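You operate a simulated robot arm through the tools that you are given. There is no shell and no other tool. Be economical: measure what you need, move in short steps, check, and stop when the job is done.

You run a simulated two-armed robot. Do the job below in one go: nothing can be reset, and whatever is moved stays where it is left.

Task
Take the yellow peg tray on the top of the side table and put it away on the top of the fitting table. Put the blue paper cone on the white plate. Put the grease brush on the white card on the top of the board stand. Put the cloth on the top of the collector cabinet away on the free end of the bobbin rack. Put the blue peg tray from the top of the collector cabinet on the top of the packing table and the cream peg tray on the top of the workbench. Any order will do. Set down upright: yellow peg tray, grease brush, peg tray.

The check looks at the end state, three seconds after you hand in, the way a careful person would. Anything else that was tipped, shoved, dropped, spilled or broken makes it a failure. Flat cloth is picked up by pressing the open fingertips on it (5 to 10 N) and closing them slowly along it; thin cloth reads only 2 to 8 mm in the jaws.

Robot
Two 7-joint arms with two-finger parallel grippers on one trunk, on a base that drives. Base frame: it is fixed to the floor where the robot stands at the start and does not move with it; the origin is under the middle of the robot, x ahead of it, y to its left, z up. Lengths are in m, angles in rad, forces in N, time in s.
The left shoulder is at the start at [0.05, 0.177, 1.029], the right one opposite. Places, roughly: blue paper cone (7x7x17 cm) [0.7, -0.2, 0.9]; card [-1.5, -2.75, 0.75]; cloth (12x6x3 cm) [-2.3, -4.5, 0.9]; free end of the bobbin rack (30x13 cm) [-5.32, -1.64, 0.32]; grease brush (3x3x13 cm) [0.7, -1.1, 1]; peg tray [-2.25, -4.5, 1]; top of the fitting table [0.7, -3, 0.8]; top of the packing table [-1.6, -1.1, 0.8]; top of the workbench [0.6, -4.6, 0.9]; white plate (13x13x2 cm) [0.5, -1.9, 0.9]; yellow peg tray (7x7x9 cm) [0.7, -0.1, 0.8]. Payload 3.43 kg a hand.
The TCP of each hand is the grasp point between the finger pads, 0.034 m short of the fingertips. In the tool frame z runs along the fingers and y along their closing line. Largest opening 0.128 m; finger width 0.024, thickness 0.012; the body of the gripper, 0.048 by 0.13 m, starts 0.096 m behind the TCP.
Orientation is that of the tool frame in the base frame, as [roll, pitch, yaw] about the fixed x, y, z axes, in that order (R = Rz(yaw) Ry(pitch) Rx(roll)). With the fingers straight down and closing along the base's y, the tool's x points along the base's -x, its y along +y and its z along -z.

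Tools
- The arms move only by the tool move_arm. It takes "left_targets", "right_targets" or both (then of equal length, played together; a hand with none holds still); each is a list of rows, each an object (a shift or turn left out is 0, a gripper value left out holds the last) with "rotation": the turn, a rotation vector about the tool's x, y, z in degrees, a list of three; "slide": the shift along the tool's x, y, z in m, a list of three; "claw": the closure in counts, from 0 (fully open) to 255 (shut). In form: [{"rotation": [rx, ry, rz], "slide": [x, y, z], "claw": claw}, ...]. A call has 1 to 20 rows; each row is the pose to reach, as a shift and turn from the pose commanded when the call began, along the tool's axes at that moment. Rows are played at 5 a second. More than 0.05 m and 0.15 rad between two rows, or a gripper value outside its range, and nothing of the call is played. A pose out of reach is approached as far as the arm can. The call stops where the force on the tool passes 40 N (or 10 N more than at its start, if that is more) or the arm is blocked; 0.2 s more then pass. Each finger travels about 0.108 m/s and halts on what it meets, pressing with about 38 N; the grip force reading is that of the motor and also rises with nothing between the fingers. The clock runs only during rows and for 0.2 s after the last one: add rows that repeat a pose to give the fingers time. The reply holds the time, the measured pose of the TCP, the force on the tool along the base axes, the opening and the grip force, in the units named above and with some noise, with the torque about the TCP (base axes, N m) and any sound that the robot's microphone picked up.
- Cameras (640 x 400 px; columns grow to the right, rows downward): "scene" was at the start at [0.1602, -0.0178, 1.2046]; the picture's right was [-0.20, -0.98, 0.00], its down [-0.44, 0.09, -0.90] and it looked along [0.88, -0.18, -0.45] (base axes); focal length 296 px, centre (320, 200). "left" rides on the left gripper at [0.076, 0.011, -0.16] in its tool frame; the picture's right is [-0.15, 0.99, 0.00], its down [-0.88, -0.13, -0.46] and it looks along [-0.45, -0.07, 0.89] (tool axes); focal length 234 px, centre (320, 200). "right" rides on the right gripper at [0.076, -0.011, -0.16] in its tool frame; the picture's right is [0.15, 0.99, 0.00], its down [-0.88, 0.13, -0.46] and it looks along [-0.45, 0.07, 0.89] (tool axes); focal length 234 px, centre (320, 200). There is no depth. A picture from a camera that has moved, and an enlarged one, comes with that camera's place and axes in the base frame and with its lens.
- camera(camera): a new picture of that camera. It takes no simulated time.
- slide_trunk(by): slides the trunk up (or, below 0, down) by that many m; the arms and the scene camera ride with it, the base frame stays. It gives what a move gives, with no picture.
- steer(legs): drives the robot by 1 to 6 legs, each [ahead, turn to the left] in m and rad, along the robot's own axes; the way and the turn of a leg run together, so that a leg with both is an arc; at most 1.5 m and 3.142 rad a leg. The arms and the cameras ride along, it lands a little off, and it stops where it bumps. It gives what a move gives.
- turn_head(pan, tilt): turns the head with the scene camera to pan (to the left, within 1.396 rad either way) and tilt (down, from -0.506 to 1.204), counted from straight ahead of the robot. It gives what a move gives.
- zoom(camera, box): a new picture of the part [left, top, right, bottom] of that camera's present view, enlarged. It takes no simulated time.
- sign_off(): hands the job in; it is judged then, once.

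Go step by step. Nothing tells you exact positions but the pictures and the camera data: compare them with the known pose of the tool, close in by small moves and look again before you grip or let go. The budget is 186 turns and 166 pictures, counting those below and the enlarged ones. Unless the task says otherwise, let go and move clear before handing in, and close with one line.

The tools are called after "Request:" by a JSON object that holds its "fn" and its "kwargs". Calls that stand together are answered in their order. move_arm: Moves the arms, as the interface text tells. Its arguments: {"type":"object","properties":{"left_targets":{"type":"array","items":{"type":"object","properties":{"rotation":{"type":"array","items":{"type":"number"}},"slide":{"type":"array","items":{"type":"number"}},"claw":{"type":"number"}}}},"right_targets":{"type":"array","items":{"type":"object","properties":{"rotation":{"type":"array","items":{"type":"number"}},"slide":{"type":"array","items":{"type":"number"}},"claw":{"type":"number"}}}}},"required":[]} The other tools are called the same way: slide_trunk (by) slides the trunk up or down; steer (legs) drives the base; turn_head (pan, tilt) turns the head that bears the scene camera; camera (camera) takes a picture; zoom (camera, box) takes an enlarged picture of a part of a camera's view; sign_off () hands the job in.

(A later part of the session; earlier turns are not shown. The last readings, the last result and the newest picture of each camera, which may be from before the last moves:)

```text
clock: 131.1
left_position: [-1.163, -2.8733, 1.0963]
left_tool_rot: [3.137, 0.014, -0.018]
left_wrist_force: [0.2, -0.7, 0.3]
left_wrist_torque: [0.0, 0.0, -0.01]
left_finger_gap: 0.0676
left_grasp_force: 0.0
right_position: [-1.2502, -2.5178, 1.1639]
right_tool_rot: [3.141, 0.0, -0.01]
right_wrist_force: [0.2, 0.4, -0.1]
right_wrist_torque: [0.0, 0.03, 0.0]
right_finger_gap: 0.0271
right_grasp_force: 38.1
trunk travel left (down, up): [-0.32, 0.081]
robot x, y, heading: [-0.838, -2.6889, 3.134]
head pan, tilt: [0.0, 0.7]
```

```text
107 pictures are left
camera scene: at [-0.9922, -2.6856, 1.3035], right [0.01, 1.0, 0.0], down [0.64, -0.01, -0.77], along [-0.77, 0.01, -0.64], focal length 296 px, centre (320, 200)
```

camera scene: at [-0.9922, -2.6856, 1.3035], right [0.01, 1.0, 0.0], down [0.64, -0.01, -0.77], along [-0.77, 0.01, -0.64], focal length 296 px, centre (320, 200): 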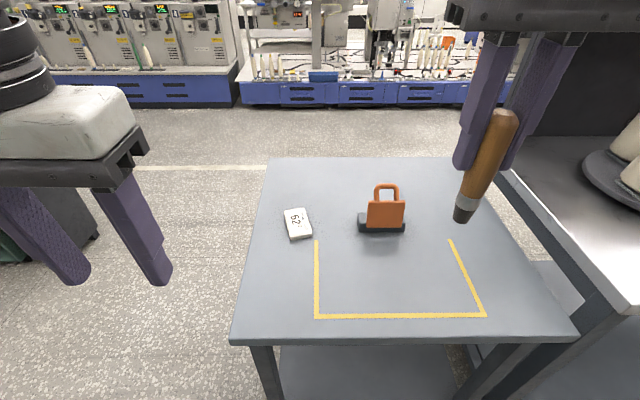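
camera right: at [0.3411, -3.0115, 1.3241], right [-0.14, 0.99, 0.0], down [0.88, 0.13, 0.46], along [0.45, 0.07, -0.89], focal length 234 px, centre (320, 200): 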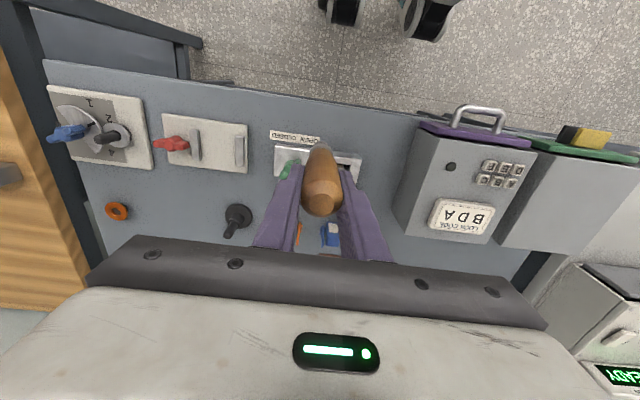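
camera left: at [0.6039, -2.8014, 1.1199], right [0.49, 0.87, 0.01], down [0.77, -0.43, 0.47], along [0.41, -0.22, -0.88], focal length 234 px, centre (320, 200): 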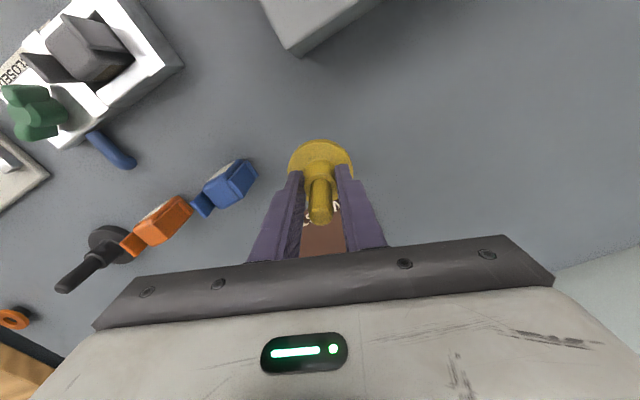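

The card lies at about (-1.553, -2.738), top z≈0.755. I go a bit closer and turn left so the right hand reaches it.

Request:
{"fn": "steer", "kwargs": {"legs": [[0.12, 0], [0, 0.4]]}}

Request:
{"fn": "turn_head", "kwargs": {"pan": -0.35, "tilt": 0.75}}

Request:
{"fn": "camera", "kwargs": {"camera": "scene"}}

Request:
{"fn": "camera", "kwargs": {"camera": "right"}}

```text
clock: 133.6
left_position: [-1.1856, -2.9836, 1.0964]
left_tool_rot: [3.14, 0.013, 0.377]
left_wrist_force: [-0.1, -0.8, -0.4]
left_wrist_torque: [0.01, 0.02, 0.02]
left_finger_gap: 0.0678
left_grasp_force: 0.1
right_position: [-1.4018, -2.6877, 1.1645]
right_tool_rot: [-3.141, 0.001, 0.383]
right_wrist_force: [-0.1, 0.2, 0.6]
right_wrist_torque: [0.01, 0.0, 0.03]
right_finger_gap: 0.0272
right_grasp_force: 37.7
trunk travel left (down, up): [-0.32, 0.081]
robot x, y, heading: [-0.9588, -2.6864, -2.756]
head pan, tilt: [0.0, 0.7]
```

```text
clock: 134.4
left_position: [-1.1849, -2.9831, 1.0964]
left_tool_rot: [3.137, 0.013, 0.377]
left_wrist_force: [-0.4, 0.8, 0.6]
left_wrist_torque: [0.02, -0.01, -0.02]
left_finger_gap: 0.0678
left_grasp_force: 0.1
right_position: [-1.4021, -2.6883, 1.1638]
right_tool_rot: [-3.142, 0.0, 0.382]
right_wrist_force: [-0.1, 0.5, 0.8]
right_wrist_torque: [0.02, 0.0, 0.0]
right_finger_gap: 0.0272
right_grasp_force: 37.7
trunk travel left (down, up): [-0.32, 0.081]
robot x, y, heading: [-0.9581, -2.6874, -2.76]
head pan, tilt: [-0.351, 0.75]
```

```text
106 pictures are left
camera scene: at [-1.1038, -2.715, 1.2992], right [-0.03, 1.0, 0.0], down [0.68, 0.02, -0.73], along [-0.73, -0.02, -0.68], focal length 296 px, centre (320, 200)
```

scene: 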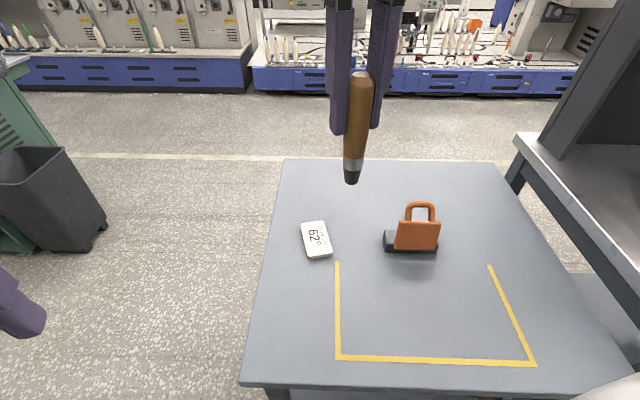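

```text
105 pictures are left
camera right: at [-1.3349, -2.648, 1.324], right [0.51, -0.86, 0.0], down [-0.77, -0.45, 0.46], along [-0.39, -0.23, -0.89], focal length 234 px, centre (320, 200)
```

right: 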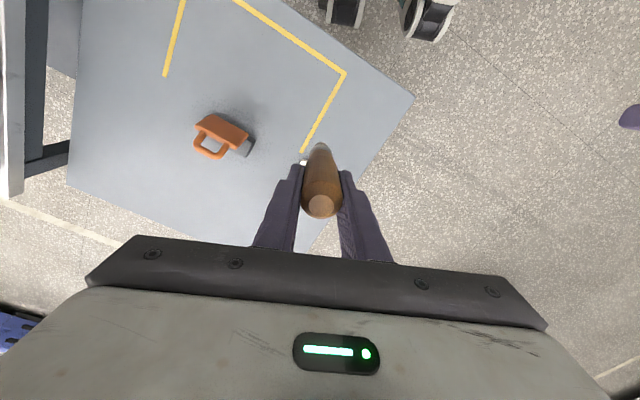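

I carry the brush over the card and lower it partway.

Request:
{"fn": "move_arm", "kwargs": {"right_targets": [{"slide": [-0.04, -0.002, 0.015]}, {"slide": [-0.08, -0.004, 0.03]}, {"slide": [-0.12, -0.006, 0.05]}, {"slide": [-0.154, -0.008, 0.08]}, {"slide": [-0.154, -0.008, 0.125]}, {"slide": [-0.154, -0.008, 0.17]}, {"slide": [-0.154, -0.008, 0.215]}, {"slide": [-0.154, -0.008, 0.255]}, {"slide": [-0.154, -0.008, 0.255]}]}}

Request:
{"fn": "camera", "kwargs": {"camera": "scene"}}

Request:
{"fn": "camera", "kwargs": {"camera": "right"}}

```text
clock: 136.4
left_position: [-1.1866, -2.9819, 1.0965]
left_tool_rot: [3.136, 0.014, 0.377]
left_wrist_force: [0.4, -1.3, 0.1]
left_wrist_torque: [-0.03, -0.03, -0.01]
left_finger_gap: 0.0675
left_grasp_force: 0.1
right_position: [-1.5462, -2.7365, 0.9091]
right_tool_rot: [3.139, 0.002, 0.383]
right_wrist_force: [0.3, 0.3, 0.5]
right_wrist_torque: [0.0, 0.03, -0.01]
right_finger_gap: 0.027
right_grasp_force: 38.0
trunk travel left (down, up): [-0.32, 0.081]
robot x, y, heading: [-0.9549, -2.685, -2.762]
head pan, tilt: [-0.351, 0.75]
```

```text
104 pictures are left
camera scene: at [-1.1037, -2.7149, 1.2992], right [-0.03, 1.0, 0.0], down [0.68, 0.02, -0.73], along [-0.73, -0.02, -0.68], focal length 296 px, centre (320, 200)
```

scene: 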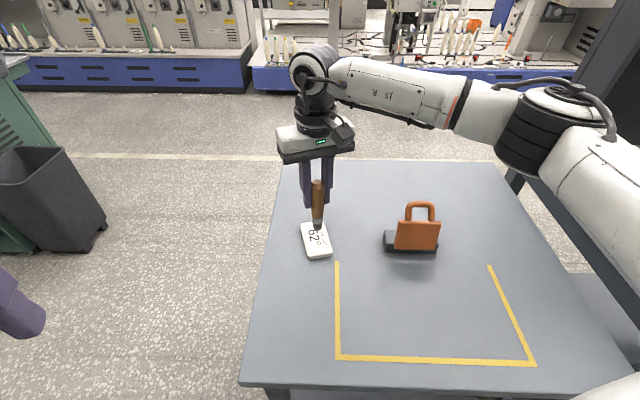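

```text
103 pictures are left
camera right: at [-1.4793, -2.6972, 1.0689], right [0.51, -0.86, 0.0], down [-0.77, -0.45, 0.46], along [-0.39, -0.23, -0.89], focal length 234 px, centre (320, 200)
```

right: 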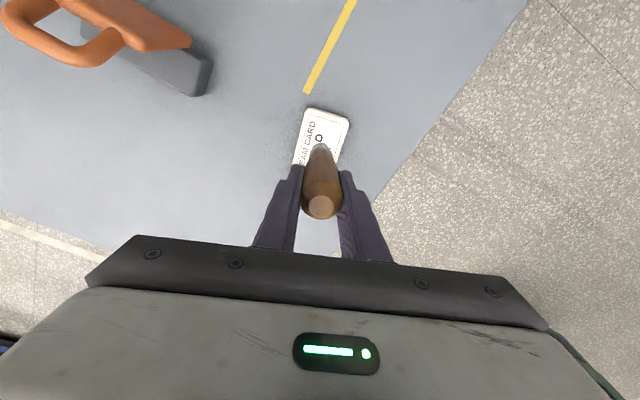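

Request:
{"fn": "zoom", "kwargs": {"camera": "scene", "box": [260, 160, 380, 270]}}

Request:
{"fn": "zoom", "kwargs": {"camera": "right", "box": [260, 90, 380, 230]}}

```text
3.64 times, centred on (320, 215) of scene
camera zoom: at [-1.1037, -2.7149, 1.2992], right [-0.03, 1.0, 0.0], down [0.68, 0.02, -0.73], along [-0.73, -0.02, -0.68], focal length 1075 px, centre (320, 146)
```

zoom: 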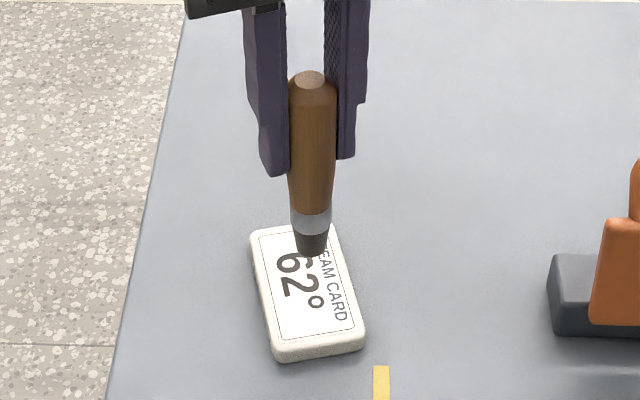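

```text
2.86 times, centred on (320, 160) of right
camera zoom: at [-1.4793, -2.6972, 1.0689], right [0.51, -0.86, 0.0], down [-0.77, -0.45, 0.46], along [-0.39, -0.23, -0.89], focal length 669 px, centre (320, 314)
```

zoom: 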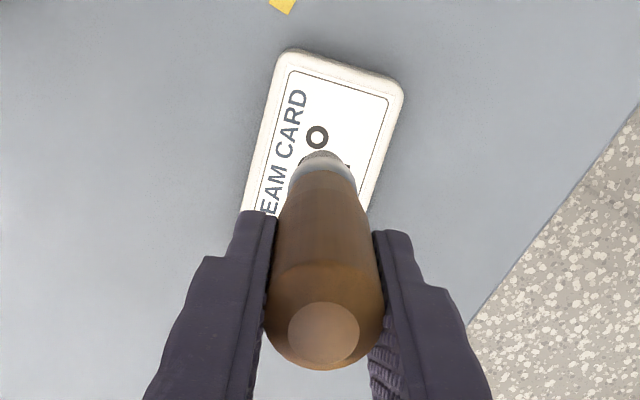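

The brush is right above the card's middle. I lower it to just above contact, then slowly.

Request:
{"fn": "move_arm", "kwargs": {"right_targets": [{"slide": [0, 0, 0.02]}, {"slide": [0, 0, 0.035]}, {"slide": [0, 0, 0.042]}, {"slide": [0, 0, 0.046]}]}}

Request:
{"fn": "zoom", "kwargs": {"camera": "scene", "box": [260, 160, 380, 270]}}

```text
clock: 137.4
left_position: [-1.185, -2.9823, 1.0961]
left_tool_rot: [3.139, 0.013, 0.379]
left_wrist_force: [0.3, 0.7, 0.4]
left_wrist_torque: [0.02, 0.01, 0.01]
left_finger_gap: 0.0674
left_grasp_force: 0.0
right_position: [-1.5476, -2.7381, 0.8625]
right_tool_rot: [3.141, 0.002, 0.383]
right_wrist_force: [0.0, -0.2, -0.2]
right_wrist_torque: [0.02, 0.0, 0.02]
right_finger_gap: 0.0271
right_grasp_force: 38.3
trunk travel left (down, up): [-0.32, 0.081]
robot x, y, heading: [-0.9565, -2.6857, -2.756]
head pan, tilt: [-0.351, 0.75]
```

```text
3.64 times, centred on (320, 215) of scene
camera zoom: at [-1.1038, -2.7149, 1.2991], right [-0.03, 1.0, 0.0], down [0.68, 0.02, -0.73], along [-0.73, -0.02, -0.68], focal length 1075 px, centre (320, 146)
```

zoom: 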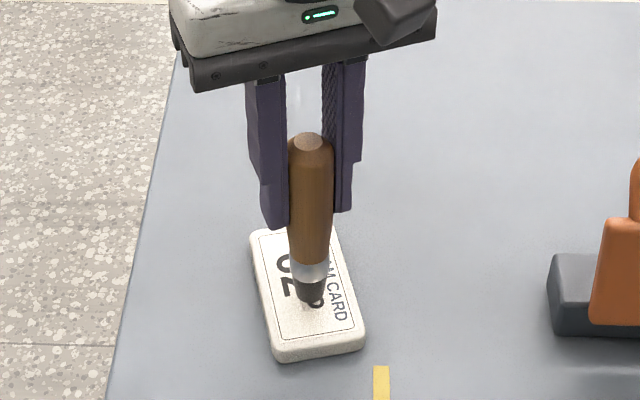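

Request:
{"fn": "move_arm", "kwargs": {"right_targets": [{"slide": [-0.002, 0, 0.003]}, {"slide": [-0.002, 0, 0.006]}, {"slide": [-0.002, 0, 0.008]}]}}

Request:
{"fn": "zoom", "kwargs": {"camera": "scene", "box": [260, 160, 380, 270]}}

```text
clock: 138.2
left_position: [-1.1849, -2.9821, 1.0961]
left_tool_rot: [3.137, 0.015, 0.377]
left_wrist_force: [0.1, 0.2, -0.2]
left_wrist_torque: [0.03, 0.04, 0.0]
left_finger_gap: 0.0677
left_grasp_force: 0.0
right_position: [-1.5498, -2.7397, 0.8579]
right_tool_rot: [3.14, 0.003, 0.383]
right_wrist_force: [1.1, -1.0, 6.8]
right_wrist_torque: [0.03, -0.09, -0.01]
right_finger_gap: 0.0272
right_grasp_force: 38.4
trunk travel left (down, up): [-0.32, 0.081]
robot x, y, heading: [-0.9593, -2.6875, -2.758]
head pan, tilt: [-0.351, 0.75]
```

```text
3.64 times, centred on (320, 215) of scene
camera zoom: at [-1.103, -2.7149, 1.2994], right [-0.03, 1.0, 0.0], down [0.68, 0.02, -0.73], along [-0.73, -0.02, -0.68], focal length 1075 px, centre (320, 146)
```

zoom: 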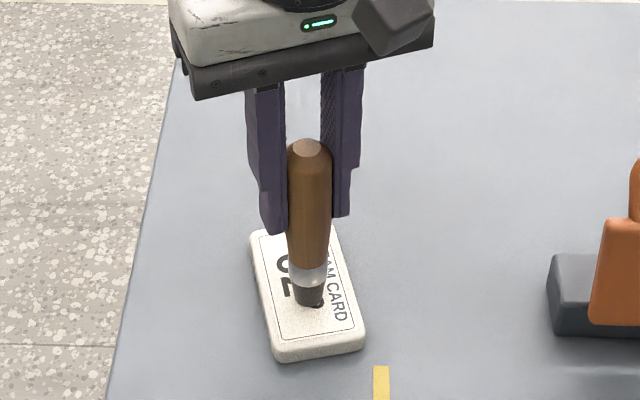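

Contact (7 N), and the brush is upright. I release slowly and rise straight up.

Request:
{"fn": "move_arm", "kwargs": {"right_targets": [{"slide": [0, 0, -0.0015]}, {"slide": [0, 0, -0.0015], "claw": 205}, {"slide": [0, 0, -0.0015], "claw": 195}, {"slide": [0, 0, -0.0015], "claw": 180}, {"slide": [0, 0, -0.0015], "claw": 150}, {"slide": [0, 0, -0.0015], "claw": 120}, {"slide": [0, 0, -0.0015], "claw": 120}]}}

Request:
{"fn": "zoom", "kwargs": {"camera": "scene", "box": [260, 160, 380, 270]}}

```text
clock: 139.8
left_position: [-1.1847, -2.9828, 1.0966]
left_tool_rot: [3.139, 0.011, 0.377]
left_wrist_force: [0.1, 0.1, -0.4]
left_wrist_torque: [-0.02, 0.0, -0.01]
left_finger_gap: 0.0674
left_grasp_force: 0.0
right_position: [-1.5496, -2.7376, 0.8564]
right_tool_rot: [3.139, 0.0, 0.383]
right_wrist_force: [-0.1, -0.4, 0.2]
right_wrist_torque: [0.0, 0.02, 0.01]
right_finger_gap: 0.0678
right_grasp_force: 0.0
trunk travel left (down, up): [-0.32, 0.081]
robot x, y, heading: [-0.9541, -2.6862, -2.761]
head pan, tilt: [-0.351, 0.75]
```

```text
3.64 times, centred on (320, 215) of scene
camera zoom: at [-1.1038, -2.7149, 1.2992], right [-0.03, 1.0, 0.0], down [0.68, 0.02, -0.73], along [-0.73, -0.02, -0.68], focal length 1075 px, centre (320, 146)
```

zoom: 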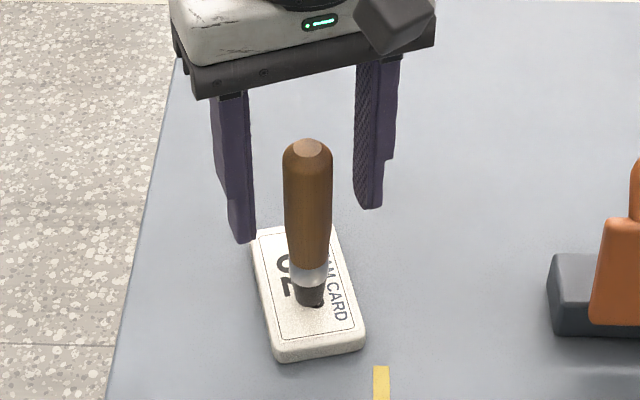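

It stands on its own. I rise and draw the right hand back, then look toward the collector cabinet.

Request:
{"fn": "move_arm", "kwargs": {"right_targets": [{"slide": [0, 0, -0.04]}, {"slide": [0, 0, -0.09]}, {"slide": [0, 0, -0.14]}, {"slide": [0, 0, -0.18]}, {"slide": [0.04, 0, -0.2]}, {"slide": [0.08, 0, -0.21]}, {"slide": [0.12, 0, -0.22]}, {"slide": [0.16, 0, -0.22]}]}}

Request:
{"fn": "steer", "kwargs": {"legs": [[-0.4, 0]]}}

Request:
{"fn": "turn_head", "kwargs": {"pan": 0.5, "tilt": 0.4}}

Request:
{"fn": "camera", "kwargs": {"camera": "scene"}}

```text
clock: 141.6
left_position: [-1.1863, -2.9817, 1.0965]
left_tool_rot: [3.138, 0.015, 0.375]
left_wrist_force: [0.0, 0.1, 0.3]
left_wrist_torque: [0.01, 0.02, -0.01]
left_finger_gap: 0.0678
left_grasp_force: 0.2
right_position: [-1.3966, -2.6782, 1.075]
right_tool_rot: [-3.141, 0.001, 0.381]
right_wrist_force: [-0.2, -0.8, -0.5]
right_wrist_torque: [0.01, 0.02, 0.02]
right_finger_gap: 0.0676
right_grasp_force: 0.0
trunk travel left (down, up): [-0.32, 0.081]
robot x, y, heading: [-0.9548, -2.6836, -2.759]
head pan, tilt: [-0.351, 0.75]
```

```text
clock: 144.1
left_position: [-0.8137, -2.8313, 1.0966]
left_tool_rot: [3.14, 0.013, 0.366]
left_wrist_force: [-0.3, 0.4, -0.1]
left_wrist_torque: [0.01, 0.04, 0.02]
left_finger_gap: 0.0677
left_grasp_force: 0.1
right_position: [-1.0231, -2.5233, 1.0759]
right_tool_rot: [-3.141, 0.002, 0.37]
right_wrist_force: [-0.4, 0.2, 0.4]
right_wrist_torque: [-0.01, 0.01, 0.05]
right_finger_gap: 0.0679
right_grasp_force: 0.0
trunk travel left (down, up): [-0.32, 0.081]
robot x, y, heading: [-0.5824, -2.5375, -2.77]
head pan, tilt: [-0.351, 0.75]
```

```text
clock: 145.3
left_position: [-0.8139, -2.8306, 1.0957]
left_tool_rot: [3.138, 0.012, 0.366]
left_wrist_force: [0.3, 0.2, 0.4]
left_wrist_torque: [-0.02, 0.03, 0.0]
left_finger_gap: 0.0677
left_grasp_force: 0.1
right_position: [-1.0225, -2.5247, 1.0753]
right_tool_rot: [-3.141, -0.002, 0.372]
right_wrist_force: [0.1, -0.3, 0.1]
right_wrist_torque: [0.03, 0.01, 0.0]
right_finger_gap: 0.0679
right_grasp_force: 0.0
trunk travel left (down, up): [-0.32, 0.081]
robot x, y, heading: [-0.5816, -2.5374, -2.769]
head pan, tilt: [0.499, 0.4]
```

```text
97 pictures are left
camera scene: at [-0.7063, -2.6335, 1.3302], right [-0.76, 0.64, 0.0], down [0.25, 0.3, -0.92], along [-0.59, -0.7, -0.39], focal length 296 px, centre (320, 200)
```

scene: 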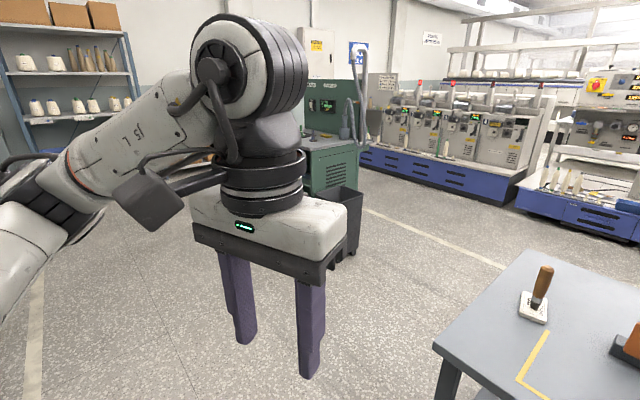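

The brush stands upright on the card. The green collector cabinet is ahead left; I drive round to face it from the aisle side.

Request:
{"fn": "steer", "kwargs": {"legs": [[0, 1.2], [1.0, 0], [0.95, 0], [0, -1.57]]}}

Request:
{"fn": "turn_head", "kwargs": {"pan": 0, "tilt": 0.4}}

Request:
{"fn": "camera", "kwargs": {"camera": "scene"}}

```text
clock: 161.9
left_position: [-0.9082, -4.6924, 1.0969]
left_tool_rot: [3.139, 0.012, -0.01]
left_wrist_force: [0.1, 0.8, -0.7]
left_wrist_torque: [-0.01, -0.02, -0.02]
left_finger_gap: 0.0677
left_grasp_force: 0.0
right_position: [-0.9896, -4.3305, 1.0762]
right_tool_rot: [3.142, -0.001, -0.004]
right_wrist_force: [-0.1, -0.1, 0.1]
right_wrist_torque: [0.0, 0.02, 0.01]
right_finger_gap: 0.0678
right_grasp_force: 0.1
trunk travel left (down, up): [-0.32, 0.081]
robot x, y, heading: [-0.5836, -4.5053, 3.133]
head pan, tilt: [0.499, 0.4]
```

```text
clock: 162.8
left_position: [-0.9084, -4.693, 1.0969]
left_tool_rot: [3.139, 0.012, -0.011]
left_wrist_force: [0.5, 0.4, 0.4]
left_wrist_torque: [0.02, -0.01, -0.01]
left_finger_gap: 0.0677
left_grasp_force: 0.1
right_position: [-0.9897, -4.3307, 1.0758]
right_tool_rot: [3.141, -0.001, -0.006]
right_wrist_force: [0.2, 0.2, -0.2]
right_wrist_torque: [0.01, 0.0, 0.01]
right_finger_gap: 0.0675
right_grasp_force: 0.0
trunk travel left (down, up): [-0.32, 0.081]
robot x, y, heading: [-0.5867, -4.5062, 3.137]
head pan, tilt: [0.0, 0.4]
```

```text
96 pictures are left
camera scene: at [-0.7471, -4.5042, 1.3303], right [0.0, 1.0, 0.0], down [0.39, 0.0, -0.92], along [-0.92, 0.0, -0.39], focal length 296 px, centre (320, 200)
```

scene: 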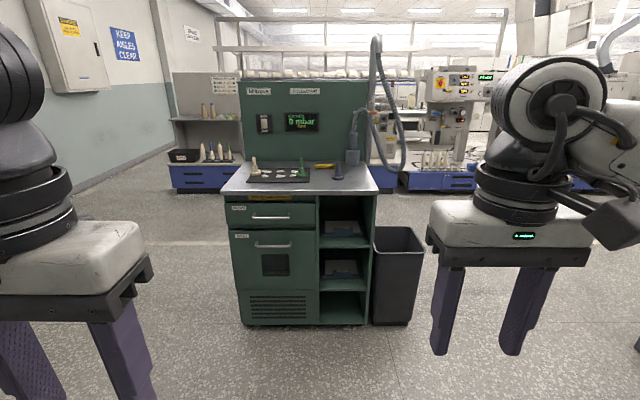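

Request:
{"fn": "zoom", "kwargs": {"camera": "scene", "box": [215, 70, 395, 200]}}

Request:
{"fn": "steer", "kwargs": {"legs": [[0.8, 0]]}}

Request:
{"fn": "turn_head", "kwargs": {"pan": 0, "tilt": 0.6}}

Request:
{"fn": "camera", "kwargs": {"camera": "scene"}}

```text
3.08 times, centred on (305, 135) of scene
camera zoom: at [-0.7471, -4.5042, 1.3303], right [0.0, 1.0, 0.0], down [0.39, 0.0, -0.92], along [-0.92, 0.0, -0.39], focal length 910 px, centre (366, 400)
```

zoom: 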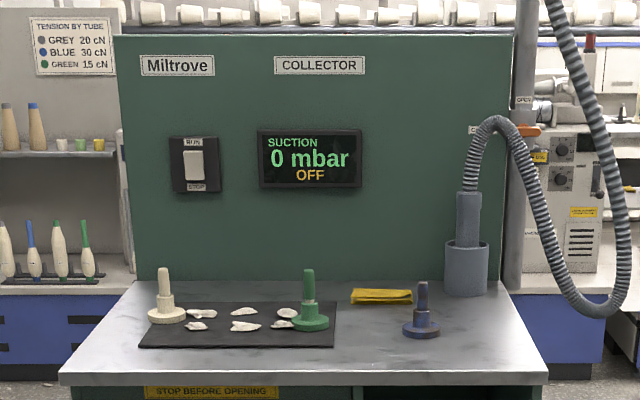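

```text
clock: 167.1
left_position: [-1.711, -4.6893, 1.0953]
left_tool_rot: [3.138, 0.013, -0.01]
left_wrist_force: [0.6, 0.1, 0.4]
left_wrist_torque: [0.01, 0.0, -0.03]
left_finger_gap: 0.0676
left_grasp_force: 0.0
right_position: [-1.791, -4.328, 1.0753]
right_tool_rot: [-3.142, -0.001, -0.005]
right_wrist_force: [0.6, 0.2, 0.6]
right_wrist_torque: [0.01, 0.0, 0.02]
right_finger_gap: 0.0681
right_grasp_force: 0.1
trunk travel left (down, up): [-0.32, 0.081]
robot x, y, heading: [-1.3833, -4.5031, 3.14]
head pan, tilt: [0.0, 0.4]
```

```text
clock: 167.9
left_position: [-1.7087, -4.6907, 1.0968]
left_tool_rot: [3.139, 0.015, -0.009]
left_wrist_force: [1.0, 0.3, -1.0]
left_wrist_torque: [-0.03, 0.04, 0.03]
left_finger_gap: 0.0676
left_grasp_force: 0.0
right_position: [-1.7921, -4.3288, 1.0763]
right_tool_rot: [3.141, 0.002, -0.002]
right_wrist_force: [-0.7, -0.4, -0.1]
right_wrist_torque: [0.0, 0.02, 0.01]
right_finger_gap: 0.0675
right_grasp_force: 0.0
trunk travel left (down, up): [-0.32, 0.081]
robot x, y, heading: [-1.3829, -4.5033, 3.139]
head pan, tilt: [0.0, 0.6]
```

```text
94 pictures are left
camera scene: at [-1.5437, -4.5019, 1.3121], right [0.0, 1.0, 0.0], down [0.56, 0.0, -0.83], along [-0.83, 0.0, -0.56], focal length 296 px, centre (320, 200)
```

scene: 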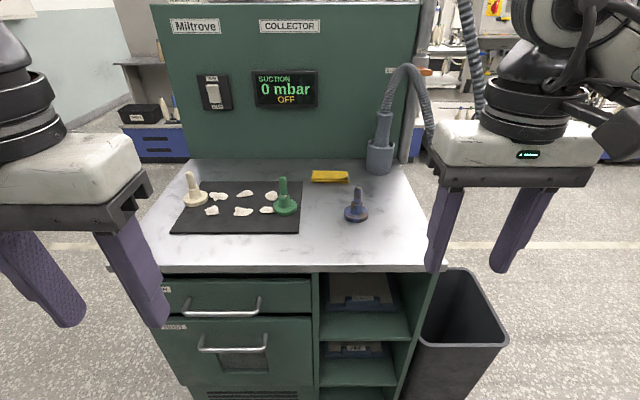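

I see the cream peg at about (-2.177, -4.827), the blue peg at (-2.118, -4.414) and the yellow folded cloth at (-2.285, -4.473), top at z≈0.87. I drive closer.

Request:
{"fn": "steer", "kwargs": {"legs": [[0.26, 0]]}}

Request:
{"fn": "turn_head", "kwargs": {"pan": 0, "tilt": 0.75}}

Request:
{"fn": "camera", "kwargs": {"camera": "scene"}}

Request:
{"fn": "camera", "kwargs": {"camera": "left"}}

Request:
{"fn": "camera", "kwargs": {"camera": "right"}}

```text
clock: 169.7
left_position: [-1.9668, -4.6882, 1.0945]
left_tool_rot: [3.138, 0.013, -0.013]
left_wrist_force: [-0.9, -0.7, 0.0]
left_wrist_torque: [0.05, -0.01, -0.03]
left_finger_gap: 0.0676
left_grasp_force: 0.0
right_position: [-2.0458, -4.3269, 1.0751]
right_tool_rot: [-3.141, 0.0, -0.006]
right_wrist_force: [-1.1, -0.2, -0.6]
right_wrist_torque: [-0.02, -0.03, -0.05]
right_finger_gap: 0.0677
right_grasp_force: 0.1
trunk travel left (down, up): [-0.32, 0.081]
robot x, y, heading: [-1.6439, -4.4975, 3.135]
head pan, tilt: [0.0, 0.6]
```

```text
clock: 170.4
left_position: [-1.9657, -4.6878, 1.0959]
left_tool_rot: [3.138, 0.014, -0.011]
left_wrist_force: [0.2, -0.8, 0.8]
left_wrist_torque: [-0.02, 0.01, 0.01]
left_finger_gap: 0.0678
left_grasp_force: 0.0
right_position: [-2.0466, -4.3262, 1.0754]
right_tool_rot: [3.138, 0.003, -0.007]
right_wrist_force: [0.9, -0.6, 0.1]
right_wrist_torque: [0.02, -0.01, -0.04]
right_finger_gap: 0.0676
right_grasp_force: 0.1
trunk travel left (down, up): [-0.32, 0.081]
robot x, y, heading: [-1.6395, -4.5008, 3.135]
head pan, tilt: [0.0, 0.75]
```

```text
93 pictures are left
camera scene: at [-1.7937, -4.5004, 1.2992], right [0.01, 1.0, 0.0], down [0.68, 0.0, -0.73], along [-0.73, 0.0, -0.68], focal length 296 px, centre (320, 200)
```

scene: 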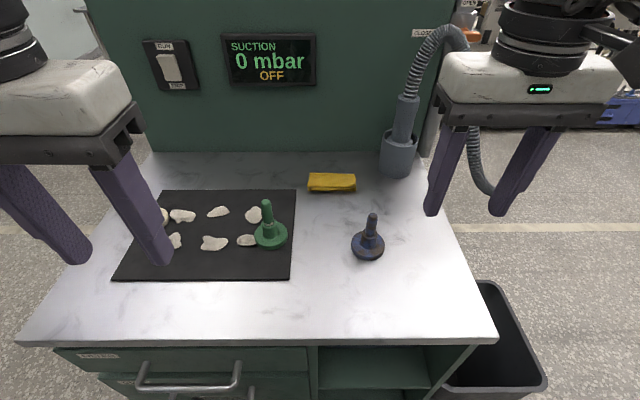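

```text
92 pictures are left
camera left: at [-1.8877, -4.6994, 1.2533], right [-0.16, -0.99, 0.01], down [-0.87, 0.14, 0.47], along [-0.46, 0.07, -0.88], focal length 234 px, centre (320, 200)
```

left: 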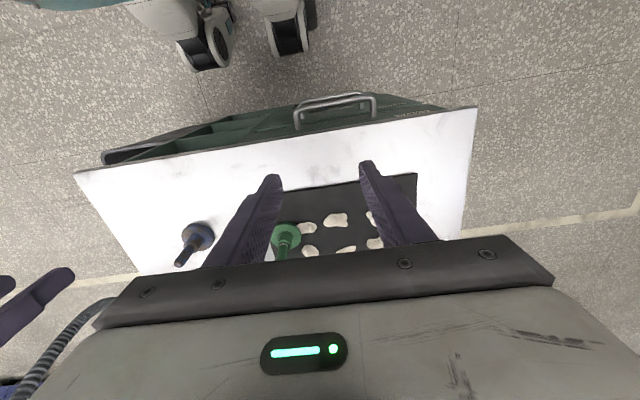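

```text
91 pictures are left
camera right: at [-1.9698, -4.315, 1.2355], right [0.14, -0.99, 0.0], down [-0.88, -0.12, 0.46], along [-0.45, -0.06, -0.89], focal length 234 px, centre (320, 200)
```

right: 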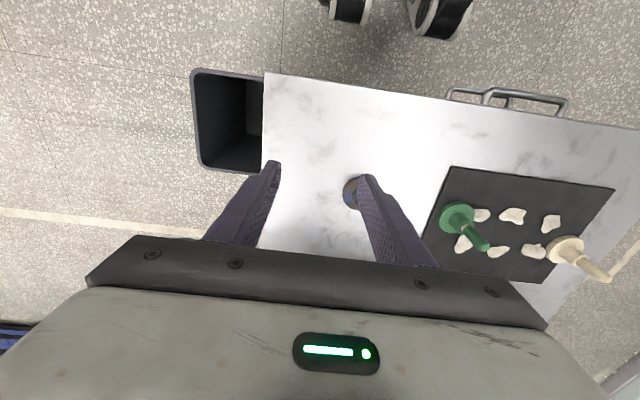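

Both pegs are pinned down: blue (-2.122, -4.413), cream (-2.18, -4.822). I move both hands above their pegs.

Request:
{"fn": "move_arm", "kwargs": {"left_targets": [{"slide": [-0.04, 0.025, 0.01]}, {"slide": [-0.08, 0.05, 0.02]}, {"slide": [-0.12, 0.075, 0.03]}, {"slide": [-0.16, 0.1, 0.04]}, {"slide": [-0.19, 0.12, 0.055]}, {"slide": [-0.214, 0.135, 0.066]}, {"slide": [-0.214, 0.135, 0.066]}], "right_targets": [{"slide": [-0.015, 0.02, 0]}, {"slide": [-0.03, 0.04, 0]}, {"slide": [-0.045, 0.06, 0.01]}, {"slide": [-0.06, 0.075, 0.02]}, {"slide": [-0.075, 0.087, 0.03]}, {"slide": [-0.075, 0.087, 0.045]}, {"slide": [-0.075, 0.087, 0.045]}]}}

Request:
{"fn": "camera", "kwargs": {"camera": "left"}}

Request:
{"fn": "camera", "kwargs": {"camera": "right"}}

```text
clock: 172.0
left_position: [-2.1828, -4.8218, 1.0319]
left_tool_rot: [3.137, 0.014, -0.012]
left_wrist_force: [1.5, 0.2, 0.5]
left_wrist_torque: [0.02, 0.0, -0.04]
left_finger_gap: 0.0676
left_grasp_force: 0.0
right_position: [-2.1207, -4.414, 1.0309]
right_tool_rot: [3.141, 0.001, -0.004]
right_wrist_force: [0.7, -0.3, -0.4]
right_wrist_torque: [-0.03, -0.01, -0.01]
right_finger_gap: 0.0679
right_grasp_force: 0.0
trunk travel left (down, up): [-0.32, 0.081]
robot x, y, heading: [-1.6417, -4.5008, 3.133]
head pan, tilt: [0.0, 0.75]
```

```text
90 pictures are left
camera left: at [-2.1048, -4.8319, 1.1898], right [-0.16, -0.99, 0.01], down [-0.87, 0.14, 0.47], along [-0.46, 0.07, -0.88], focal length 234 px, centre (320, 200)
```

left: 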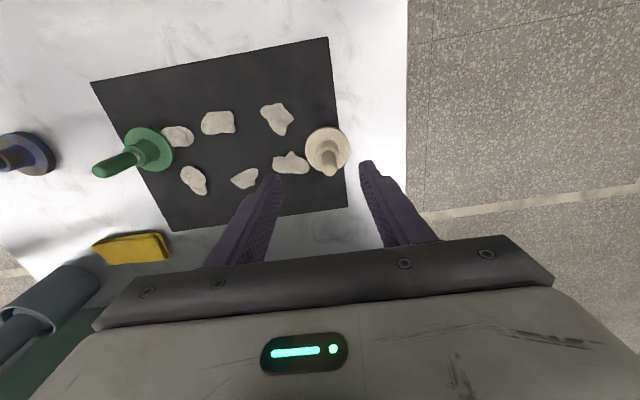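

```text
89 pictures are left
camera right: at [-2.0444, -4.4016, 1.19], right [0.14, -0.99, 0.0], down [-0.88, -0.12, 0.46], along [-0.45, -0.06, -0.89], focal length 234 px, centre (320, 200)
```

right: 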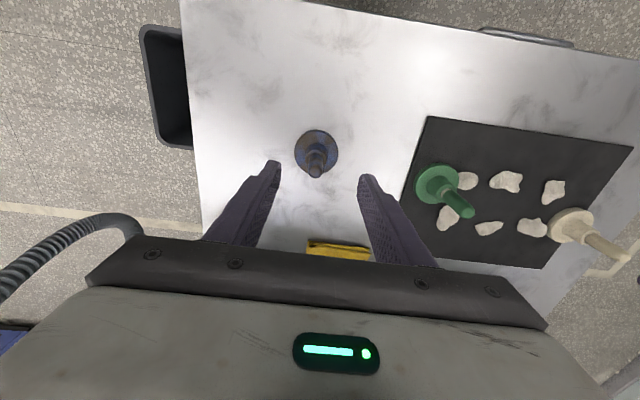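

Request:
{"fn": "move_arm", "kwargs": {"left_targets": [{"slide": [-0.006, 0.008, 0.015]}, {"slide": [-0.006, 0.008, 0.045]}, {"slide": [-0.006, 0.008, 0.075]}, {"slide": [-0.006, 0.008, 0.088]}, {"slide": [-0.006, 0.008, 0.088]}], "right_targets": [{"slide": [-0.006, -0.006, 0.015]}, {"slide": [-0.006, -0.006, 0.045]}, {"slide": [-0.006, -0.006, 0.075]}, {"slide": [-0.006, -0.006, 0.088]}, {"slide": [-0.006, -0.006, 0.088]}]}}

Request:
{"fn": "camera", "kwargs": {"camera": "left"}}

Request:
{"fn": "camera", "kwargs": {"camera": "right"}}

Request:
{"fn": "camera", "kwargs": {"camera": "scene"}}

```text
clock: 173.2
left_position: [-2.1894, -4.8289, 0.945]
left_tool_rot: [3.139, 0.013, -0.013]
left_wrist_force: [0.5, 1.1, -0.6]
left_wrist_torque: [0.01, 0.01, 0.02]
left_finger_gap: 0.0673
left_grasp_force: 0.0
right_position: [-2.1264, -4.4069, 0.9421]
right_tool_rot: [3.14, 0.002, -0.005]
right_wrist_force: [0.1, -0.3, -0.3]
right_wrist_torque: [-0.02, 0.0, -0.01]
right_finger_gap: 0.0678
right_grasp_force: 0.1
trunk travel left (down, up): [-0.32, 0.081]
robot x, y, heading: [-1.6393, -4.5018, 3.135]
head pan, tilt: [0.0, 0.75]
```

```text
88 pictures are left
camera left: at [-2.1115, -4.8403, 1.1023], right [-0.16, -0.99, 0.01], down [-0.87, 0.14, 0.47], along [-0.46, 0.07, -0.88], focal length 234 px, centre (320, 200)
```

left: 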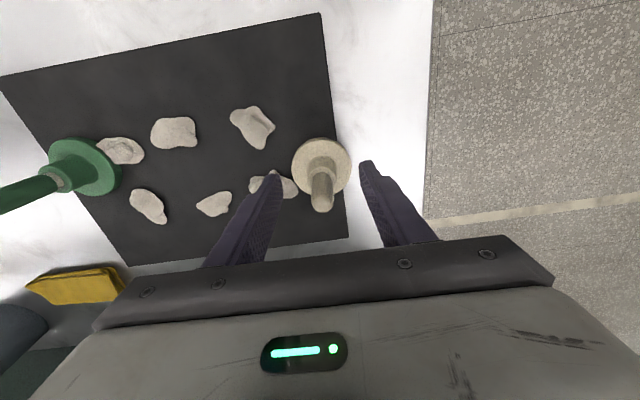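

```text
87 pictures are left
camera right: at [-2.0501, -4.3954, 1.102], right [0.14, -0.99, 0.0], down [-0.88, -0.12, 0.46], along [-0.45, -0.07, -0.89], focal length 234 px, centre (320, 200)
```

right: 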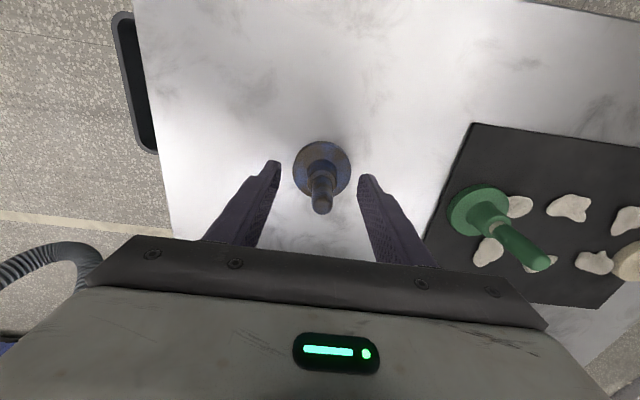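

```text
86 pictures are left
camera scene: at [-1.7937, -4.5004, 1.2992], right [0.01, 1.0, 0.0], down [0.68, 0.0, -0.73], along [-0.73, 0.0, -0.68], focal length 296 px, centre (320, 200)
```

scene: 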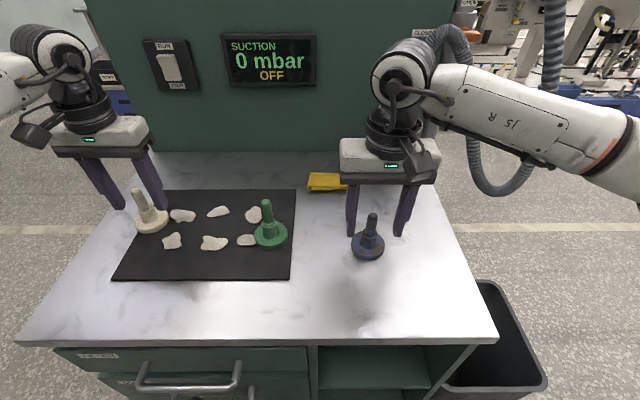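

Both stems are centred between the fingers. I close both hands.

Request:
{"fn": "move_arm", "kwargs": {"left_targets": [{"slide": [0, 0, 0], "claw": 170}, {"slide": [0, 0, 0], "claw": 220}, {"slide": [0, 0, 0], "claw": 245}, {"slide": [0, 0, 0], "claw": 245}, {"slide": [0, 0, 0], "claw": 245}], "right_targets": [{"slide": [0, 0, 0], "claw": 170}, {"slide": [0, 0, 0], "claw": 220}, {"slide": [0, 0, 0], "claw": 245}, {"slide": [0, 0, 0], "claw": 245}, {"slide": [0, 0, 0], "claw": 245}]}}

```text
clock: 174.4
left_position: [-2.1888, -4.8291, 0.9449]
left_tool_rot: [3.137, 0.014, -0.012]
left_wrist_force: [-0.1, -0.4, -0.7]
left_wrist_torque: [0.02, 0.01, -0.03]
left_finger_gap: 0.0163
left_grasp_force: 38.3
right_position: [-2.126, -4.4066, 0.9416]
right_tool_rot: [3.14, 0.003, -0.007]
right_wrist_force: [-0.1, 2.3, 1.9]
right_wrist_torque: [0.2, 0.0, 0.01]
right_finger_gap: 0.0161
right_grasp_force: 38.0
trunk travel left (down, up): [-0.32, 0.081]
robot x, y, heading: [-1.6398, -4.5024, 3.133]
head pan, tilt: [0.0, 0.75]
```

Both hold (16 mm stems). I lift straight up and draw the hands back.

Request:
{"fn": "move_arm", "kwargs": {"left_targets": [{"slide": [0, 0, -0.02]}, {"slide": [0, 0, -0.05]}, {"slide": [0, 0, -0.09]}, {"slide": [0, 0, -0.13]}, {"slide": [0.03, 0, -0.15]}, {"slide": [0.07, 0, -0.16]}, {"slide": [0.11, -0.02, -0.17]}, {"slide": [0.15, -0.04, -0.18]}, {"slide": [0.19, -0.06, -0.18]}], "right_targets": [{"slide": [0, 0, -0.02]}, {"slide": [0, 0, -0.05]}, {"slide": [0, 0, -0.09]}, {"slide": [0, 0, -0.13]}, {"slide": [0.03, -0.01, -0.15]}, {"slide": [0.06, -0.02, -0.16]}, {"slide": [0.09, -0.04, -0.17]}, {"slide": [0.11, -0.06, -0.18]}, {"slide": [0.13, -0.08, -0.18]}]}}

Request:
{"fn": "camera", "kwargs": {"camera": "scene"}}

```text
clock: 176.4
left_position: [-1.9975, -4.7723, 1.1217]
left_tool_rot: [3.136, 0.014, -0.012]
left_wrist_force: [0.3, 0.8, -0.5]
left_wrist_torque: [-0.03, -0.01, 0.01]
left_finger_gap: 0.0164
left_grasp_force: 37.5
right_position: [-1.9969, -4.3275, 1.1236]
right_tool_rot: [3.14, 0.001, -0.005]
right_wrist_force: [0.5, 0.8, -1.4]
right_wrist_torque: [-0.01, -0.01, -0.02]
right_finger_gap: 0.0162
right_grasp_force: 38.4
trunk travel left (down, up): [-0.32, 0.081]
robot x, y, heading: [-1.6409, -4.5065, 3.137]
head pan, tilt: [0.0, 0.75]
```

```text
85 pictures are left
camera scene: at [-1.7931, -4.4998, 1.2993], right [0.01, 1.0, 0.0], down [0.68, 0.0, -0.73], along [-0.73, 0.0, -0.68], focal length 296 px, centre (320, 200)
```

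scene: 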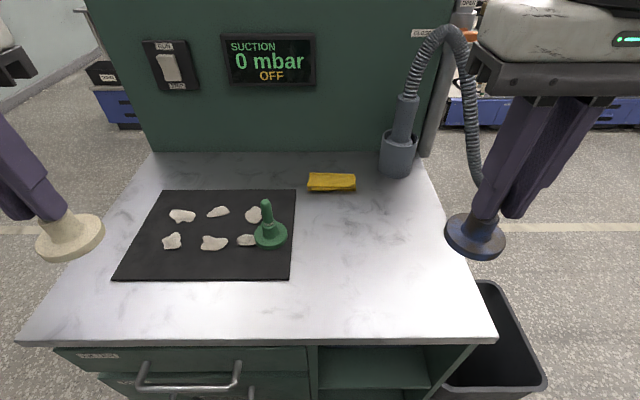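

Both pegs are up. I back away and turn round to the wooden workbench.

Request:
{"fn": "steer", "kwargs": {"legs": [[-1.1, 0], [0, 1.6], [0, 1.54]]}}

Request:
{"fn": "turn_head", "kwargs": {"pan": 0, "tilt": 0.5}}

Request:
{"fn": "camera", "kwargs": {"camera": "scene"}}

```text
clock: 189.7
left_position: [-0.1649, -4.2227, 1.1222]
left_tool_rot: [3.139, 0.013, 3.127]
left_wrist_force: [-0.2, -0.6, -0.4]
left_wrist_torque: [0.02, 0.0, 0.0]
left_finger_gap: 0.0163
left_grasp_force: 37.2
right_position: [-0.1678, -4.6672, 1.1239]
right_tool_rot: [-3.141, 0.001, 3.135]
right_wrist_force: [-1.4, -0.2, -1.2]
right_wrist_torque: [-0.01, 0.0, -0.01]
right_finger_gap: 0.0165
right_grasp_force: 38.4
trunk travel left (down, up): [-0.32, 0.081]
robot x, y, heading: [-0.5243, -4.4962, -0.009]
head pan, tilt: [0.0, 0.75]
```

```text
clock: 190.5
left_position: [-0.165, -4.2228, 1.1214]
left_tool_rot: [3.138, 0.012, 3.127]
left_wrist_force: [-0.2, -0.3, -1.2]
left_wrist_torque: [-0.01, -0.01, 0.01]
left_finger_gap: 0.0164
left_grasp_force: 38.2
right_position: [-0.1685, -4.667, 1.1241]
right_tool_rot: [-3.142, 0.002, 3.132]
right_wrist_force: [-0.1, -0.6, 0.3]
right_wrist_torque: [0.02, -0.01, 0.01]
right_finger_gap: 0.0163
right_grasp_force: 38.0
trunk travel left (down, up): [-0.32, 0.081]
robot x, y, heading: [-0.523, -4.4914, -0.012]
head pan, tilt: [0.0, 0.499]
```

```text
84 pictures are left
camera scene: at [-0.3627, -4.4946, 1.321], right [-0.01, -1.0, 0.0], down [-0.48, 0.0, -0.88], along [0.88, -0.01, -0.48], focal length 296 px, centre (320, 200)
```

scene: 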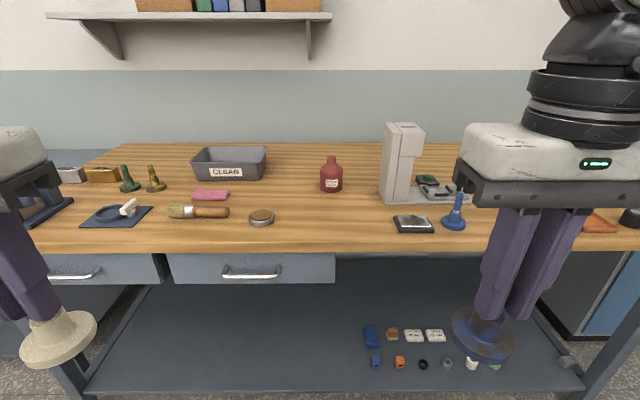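

Bare wood is available around (0.36, -4.50), between the tin and the black tray. I drive up and turn slightly right for the left hand.

Request:
{"fn": "steer", "kwargs": {"legs": [[0.41, 0], [0, -0.3]]}}

Request:
{"fn": "turn_head", "kwargs": {"pan": 0.3, "tilt": 0.75}}

Request:
{"fn": "camera", "kwargs": {"camera": "scene"}}

```text
clock: 194.0
left_position: [0.3097, -4.3425, 1.1223]
left_tool_rot: [3.138, 0.016, 2.833]
left_wrist_force: [-0.1, -0.3, -0.2]
left_wrist_torque: [0.02, 0.02, -0.04]
left_finger_gap: 0.0163
left_grasp_force: 37.9
right_position: [0.1777, -4.7682, 1.124]
right_tool_rot: [3.14, 0.002, 2.839]
right_wrist_force: [0.4, 0.5, -0.1]
right_wrist_torque: [0.02, 0.03, 0.01]
right_finger_gap: 0.0164
right_grasp_force: 38.4
trunk travel left (down, up): [-0.32, 0.081]
robot x, y, heading: [-0.1099, -4.4934, -0.302]
head pan, tilt: [0.0, 0.499]
```

```text
clock: 194.8
left_position: [0.3097, -4.3419, 1.1223]
left_tool_rot: [3.137, 0.015, 2.832]
left_wrist_force: [-0.1, -0.2, 0.0]
left_wrist_torque: [0.01, -0.02, 0.0]
left_finger_gap: 0.0163
left_grasp_force: 38.0
right_position: [0.1765, -4.7672, 1.1239]
right_tool_rot: [3.14, 0.001, 2.838]
right_wrist_force: [0.2, 0.2, -0.6]
right_wrist_torque: [-0.02, -0.01, 0.01]
right_finger_gap: 0.016
right_grasp_force: 37.9
trunk travel left (down, up): [-0.32, 0.081]
robot x, y, heading: [-0.1099, -4.4977, -0.303]
head pan, tilt: [0.3, 0.75]
```

```text
83 pictures are left
camera scene: at [0.0378, -4.5178, 1.2992], right [0.0, -1.0, 0.0], down [-0.68, 0.0, -0.73], along [0.73, 0.0, -0.68], focal length 296 px, centre (320, 200)
```

scene: 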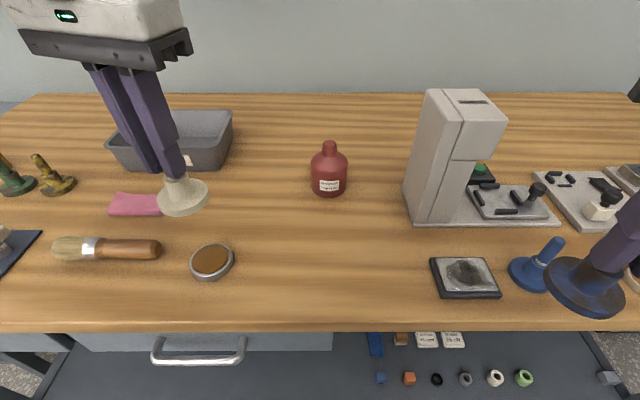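

I carry the cream peg over the free wood at (0.36, -4.515) and lower partway.

Request:
{"fn": "move_arm", "kwargs": {"left_targets": [{"slide": [-0.025, -0.037, 0]}, {"slide": [-0.05, -0.075, 0]}, {"slide": [-0.075, -0.112, 0.02]}, {"slide": [-0.1, -0.15, 0.03]}, {"slide": [-0.1, -0.15, 0.075]}, {"slide": [-0.1, -0.15, 0.115]}, {"slide": [-0.1, -0.15, 0.135]}, {"slide": [-0.1, -0.15, 0.145]}]}}

Request:
{"fn": "camera", "kwargs": {"camera": "scene"}}

```text
clock: 196.6
left_position: [0.3623, -4.5151, 0.9776]
left_tool_rot: [3.137, 0.011, 2.829]
left_wrist_force: [0.2, -0.2, 0.0]
left_wrist_torque: [-0.03, -0.02, 0.03]
left_finger_gap: 0.0165
left_grasp_force: 37.9
right_position: [0.1771, -4.7662, 1.1243]
right_tool_rot: [3.139, 0.002, 2.837]
right_wrist_force: [0.5, 0.9, -0.5]
right_wrist_torque: [0.02, 0.02, -0.01]
right_finger_gap: 0.0162
right_grasp_force: 38.1
trunk travel left (down, up): [-0.32, 0.081]
robot x, y, heading: [-0.1102, -4.4975, -0.308]
head pan, tilt: [0.3, 0.75]
```

```text
82 pictures are left
camera scene: at [0.0378, -4.5177, 1.2991], right [0.0, -1.0, 0.0], down [-0.68, 0.0, -0.73], along [0.73, 0.0, -0.68], focal length 296 px, centre (320, 200)
```

scene: 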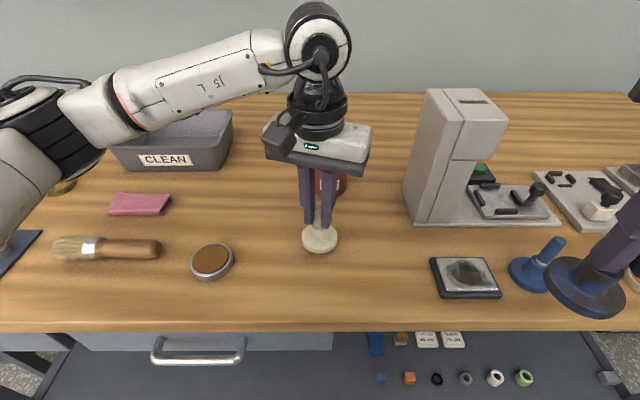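

Request:
{"fn": "move_arm", "kwargs": {"left_targets": [{"slide": [0, 0, 0.01]}, {"slide": [0, 0, 0.015]}, {"slide": [0, 0, 0.018]}, {"slide": [0, 0, 0.021]}]}}

Request:
{"fn": "zoom", "kwargs": {"camera": "scene", "box": [260, 170, 380, 270]}}

```text
clock: 197.6
left_position: [0.3623, -4.5156, 0.9617]
left_tool_rot: [3.141, 0.024, 2.833]
left_wrist_force: [3.4, 4.0, 36.6]
left_wrist_torque: [0.1, -0.36, 0.0]
left_finger_gap: 0.0168
left_grasp_force: 38.3
right_position: [0.1757, -4.7662, 1.1255]
right_tool_rot: [3.14, 0.003, 2.838]
right_wrist_force: [0.0, -0.5, -0.9]
right_wrist_torque: [-0.04, 0.03, 0.0]
right_finger_gap: 0.0164
right_grasp_force: 38.1
trunk travel left (down, up): [-0.32, 0.081]
robot x, y, heading: [-0.1076, -4.5005, -0.3]
head pan, tilt: [0.3, 0.75]
```

```text
4.00 times, centred on (320, 220) of scene
camera zoom: at [0.0353, -4.5171, 1.3001], right [0.0, -1.0, 0.0], down [-0.68, 0.0, -0.73], along [0.73, 0.0, -0.68], focal length 1182 px, centre (320, 120)
```

zoom: 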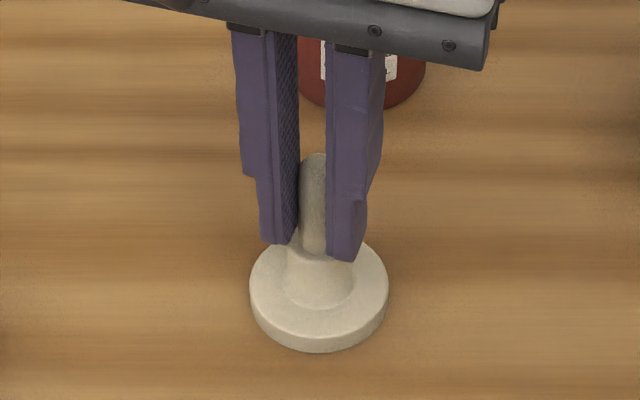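

Contact. I ease off, release, rise and draw back.

Request:
{"fn": "move_arm", "kwargs": {"left_targets": [{"slide": [0, 0, -0.005]}, {"slide": [0, 0, -0.005], "claw": 225}, {"slide": [0, 0, -0.005], "claw": 180}, {"slide": [0, 0, -0.005], "claw": 130}, {"slide": [0, 0, -0.005], "claw": 120}, {"slide": [0, 0, -0.05]}, {"slide": [0, 0, -0.1]}, {"slide": [0.03, 0.02, -0.135]}, {"slide": [0.06, 0.05, -0.145]}, {"slide": [0.09, 0.08, -0.15]}]}}

Request:
{"fn": "camera", "kwargs": {"camera": "scene"}}

```text
refused: row 8 steps farther than a row can; nothing moved
```

```text
80 pictures are left
camera scene: at [0.0353, -4.5171, 1.3001], right [0.0, -1.0, 0.0], down [-0.68, 0.0, -0.73], along [0.73, 0.0, -0.68], focal length 296 px, centre (320, 200)
```

scene: 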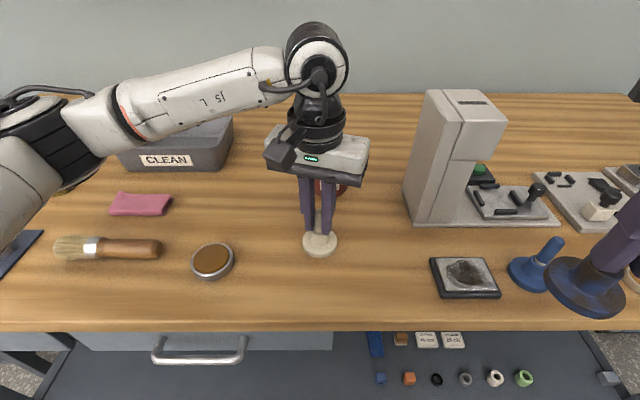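

Request:
{"fn": "move_arm", "kwargs": {"left_targets": [{"slide": [0, 0, -0.005]}, {"slide": [0, 0, -0.005], "claw": 225}, {"slide": [0, 0, -0.005], "claw": 180}, {"slide": [0, 0, -0.005], "claw": 130}, {"slide": [0, 0, -0.005], "claw": 120}, {"slide": [0, 0, -0.045]}, {"slide": [0, 0, -0.085]}, {"slide": [0, 0, -0.125]}, {"slide": [0.03, 0.02, -0.14]}, {"slide": [0.06, 0.05, -0.145]}, {"slide": [0.08, 0.08, -0.15]}]}}

Request:
{"fn": "camera", "kwargs": {"camera": "scene"}}

```text
clock: 200.0
left_position: [0.3092, -4.4135, 1.1083]
left_tool_rot: [3.137, 0.013, 2.831]
left_wrist_force: [-1.2, -0.4, -0.3]
left_wrist_torque: [-0.01, -0.01, 0.03]
left_finger_gap: 0.0677
left_grasp_force: 0.0
right_position: [0.1781, -4.7659, 1.1237]
right_tool_rot: [3.141, 0.003, 2.84]
right_wrist_force: [-0.1, 0.6, 0.0]
right_wrist_torque: [-0.04, 0.02, 0.03]
right_finger_gap: 0.0162
right_grasp_force: 38.4
trunk travel left (down, up): [-0.32, 0.081]
robot x, y, heading: [-0.115, -4.5008, -0.303]
head pan, tilt: [0.3, 0.75]
```

```text
79 pictures are left
camera scene: at [0.0375, -4.517, 1.2992], right [0.0, -1.0, 0.0], down [-0.68, 0.0, -0.73], along [0.73, 0.0, -0.68], focal length 296 px, centre (320, 200)
```

scene: 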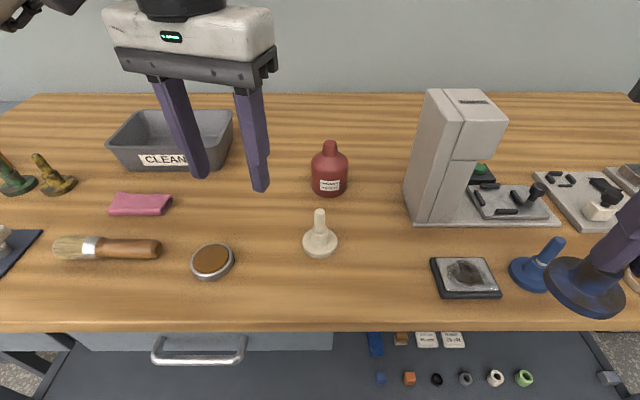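

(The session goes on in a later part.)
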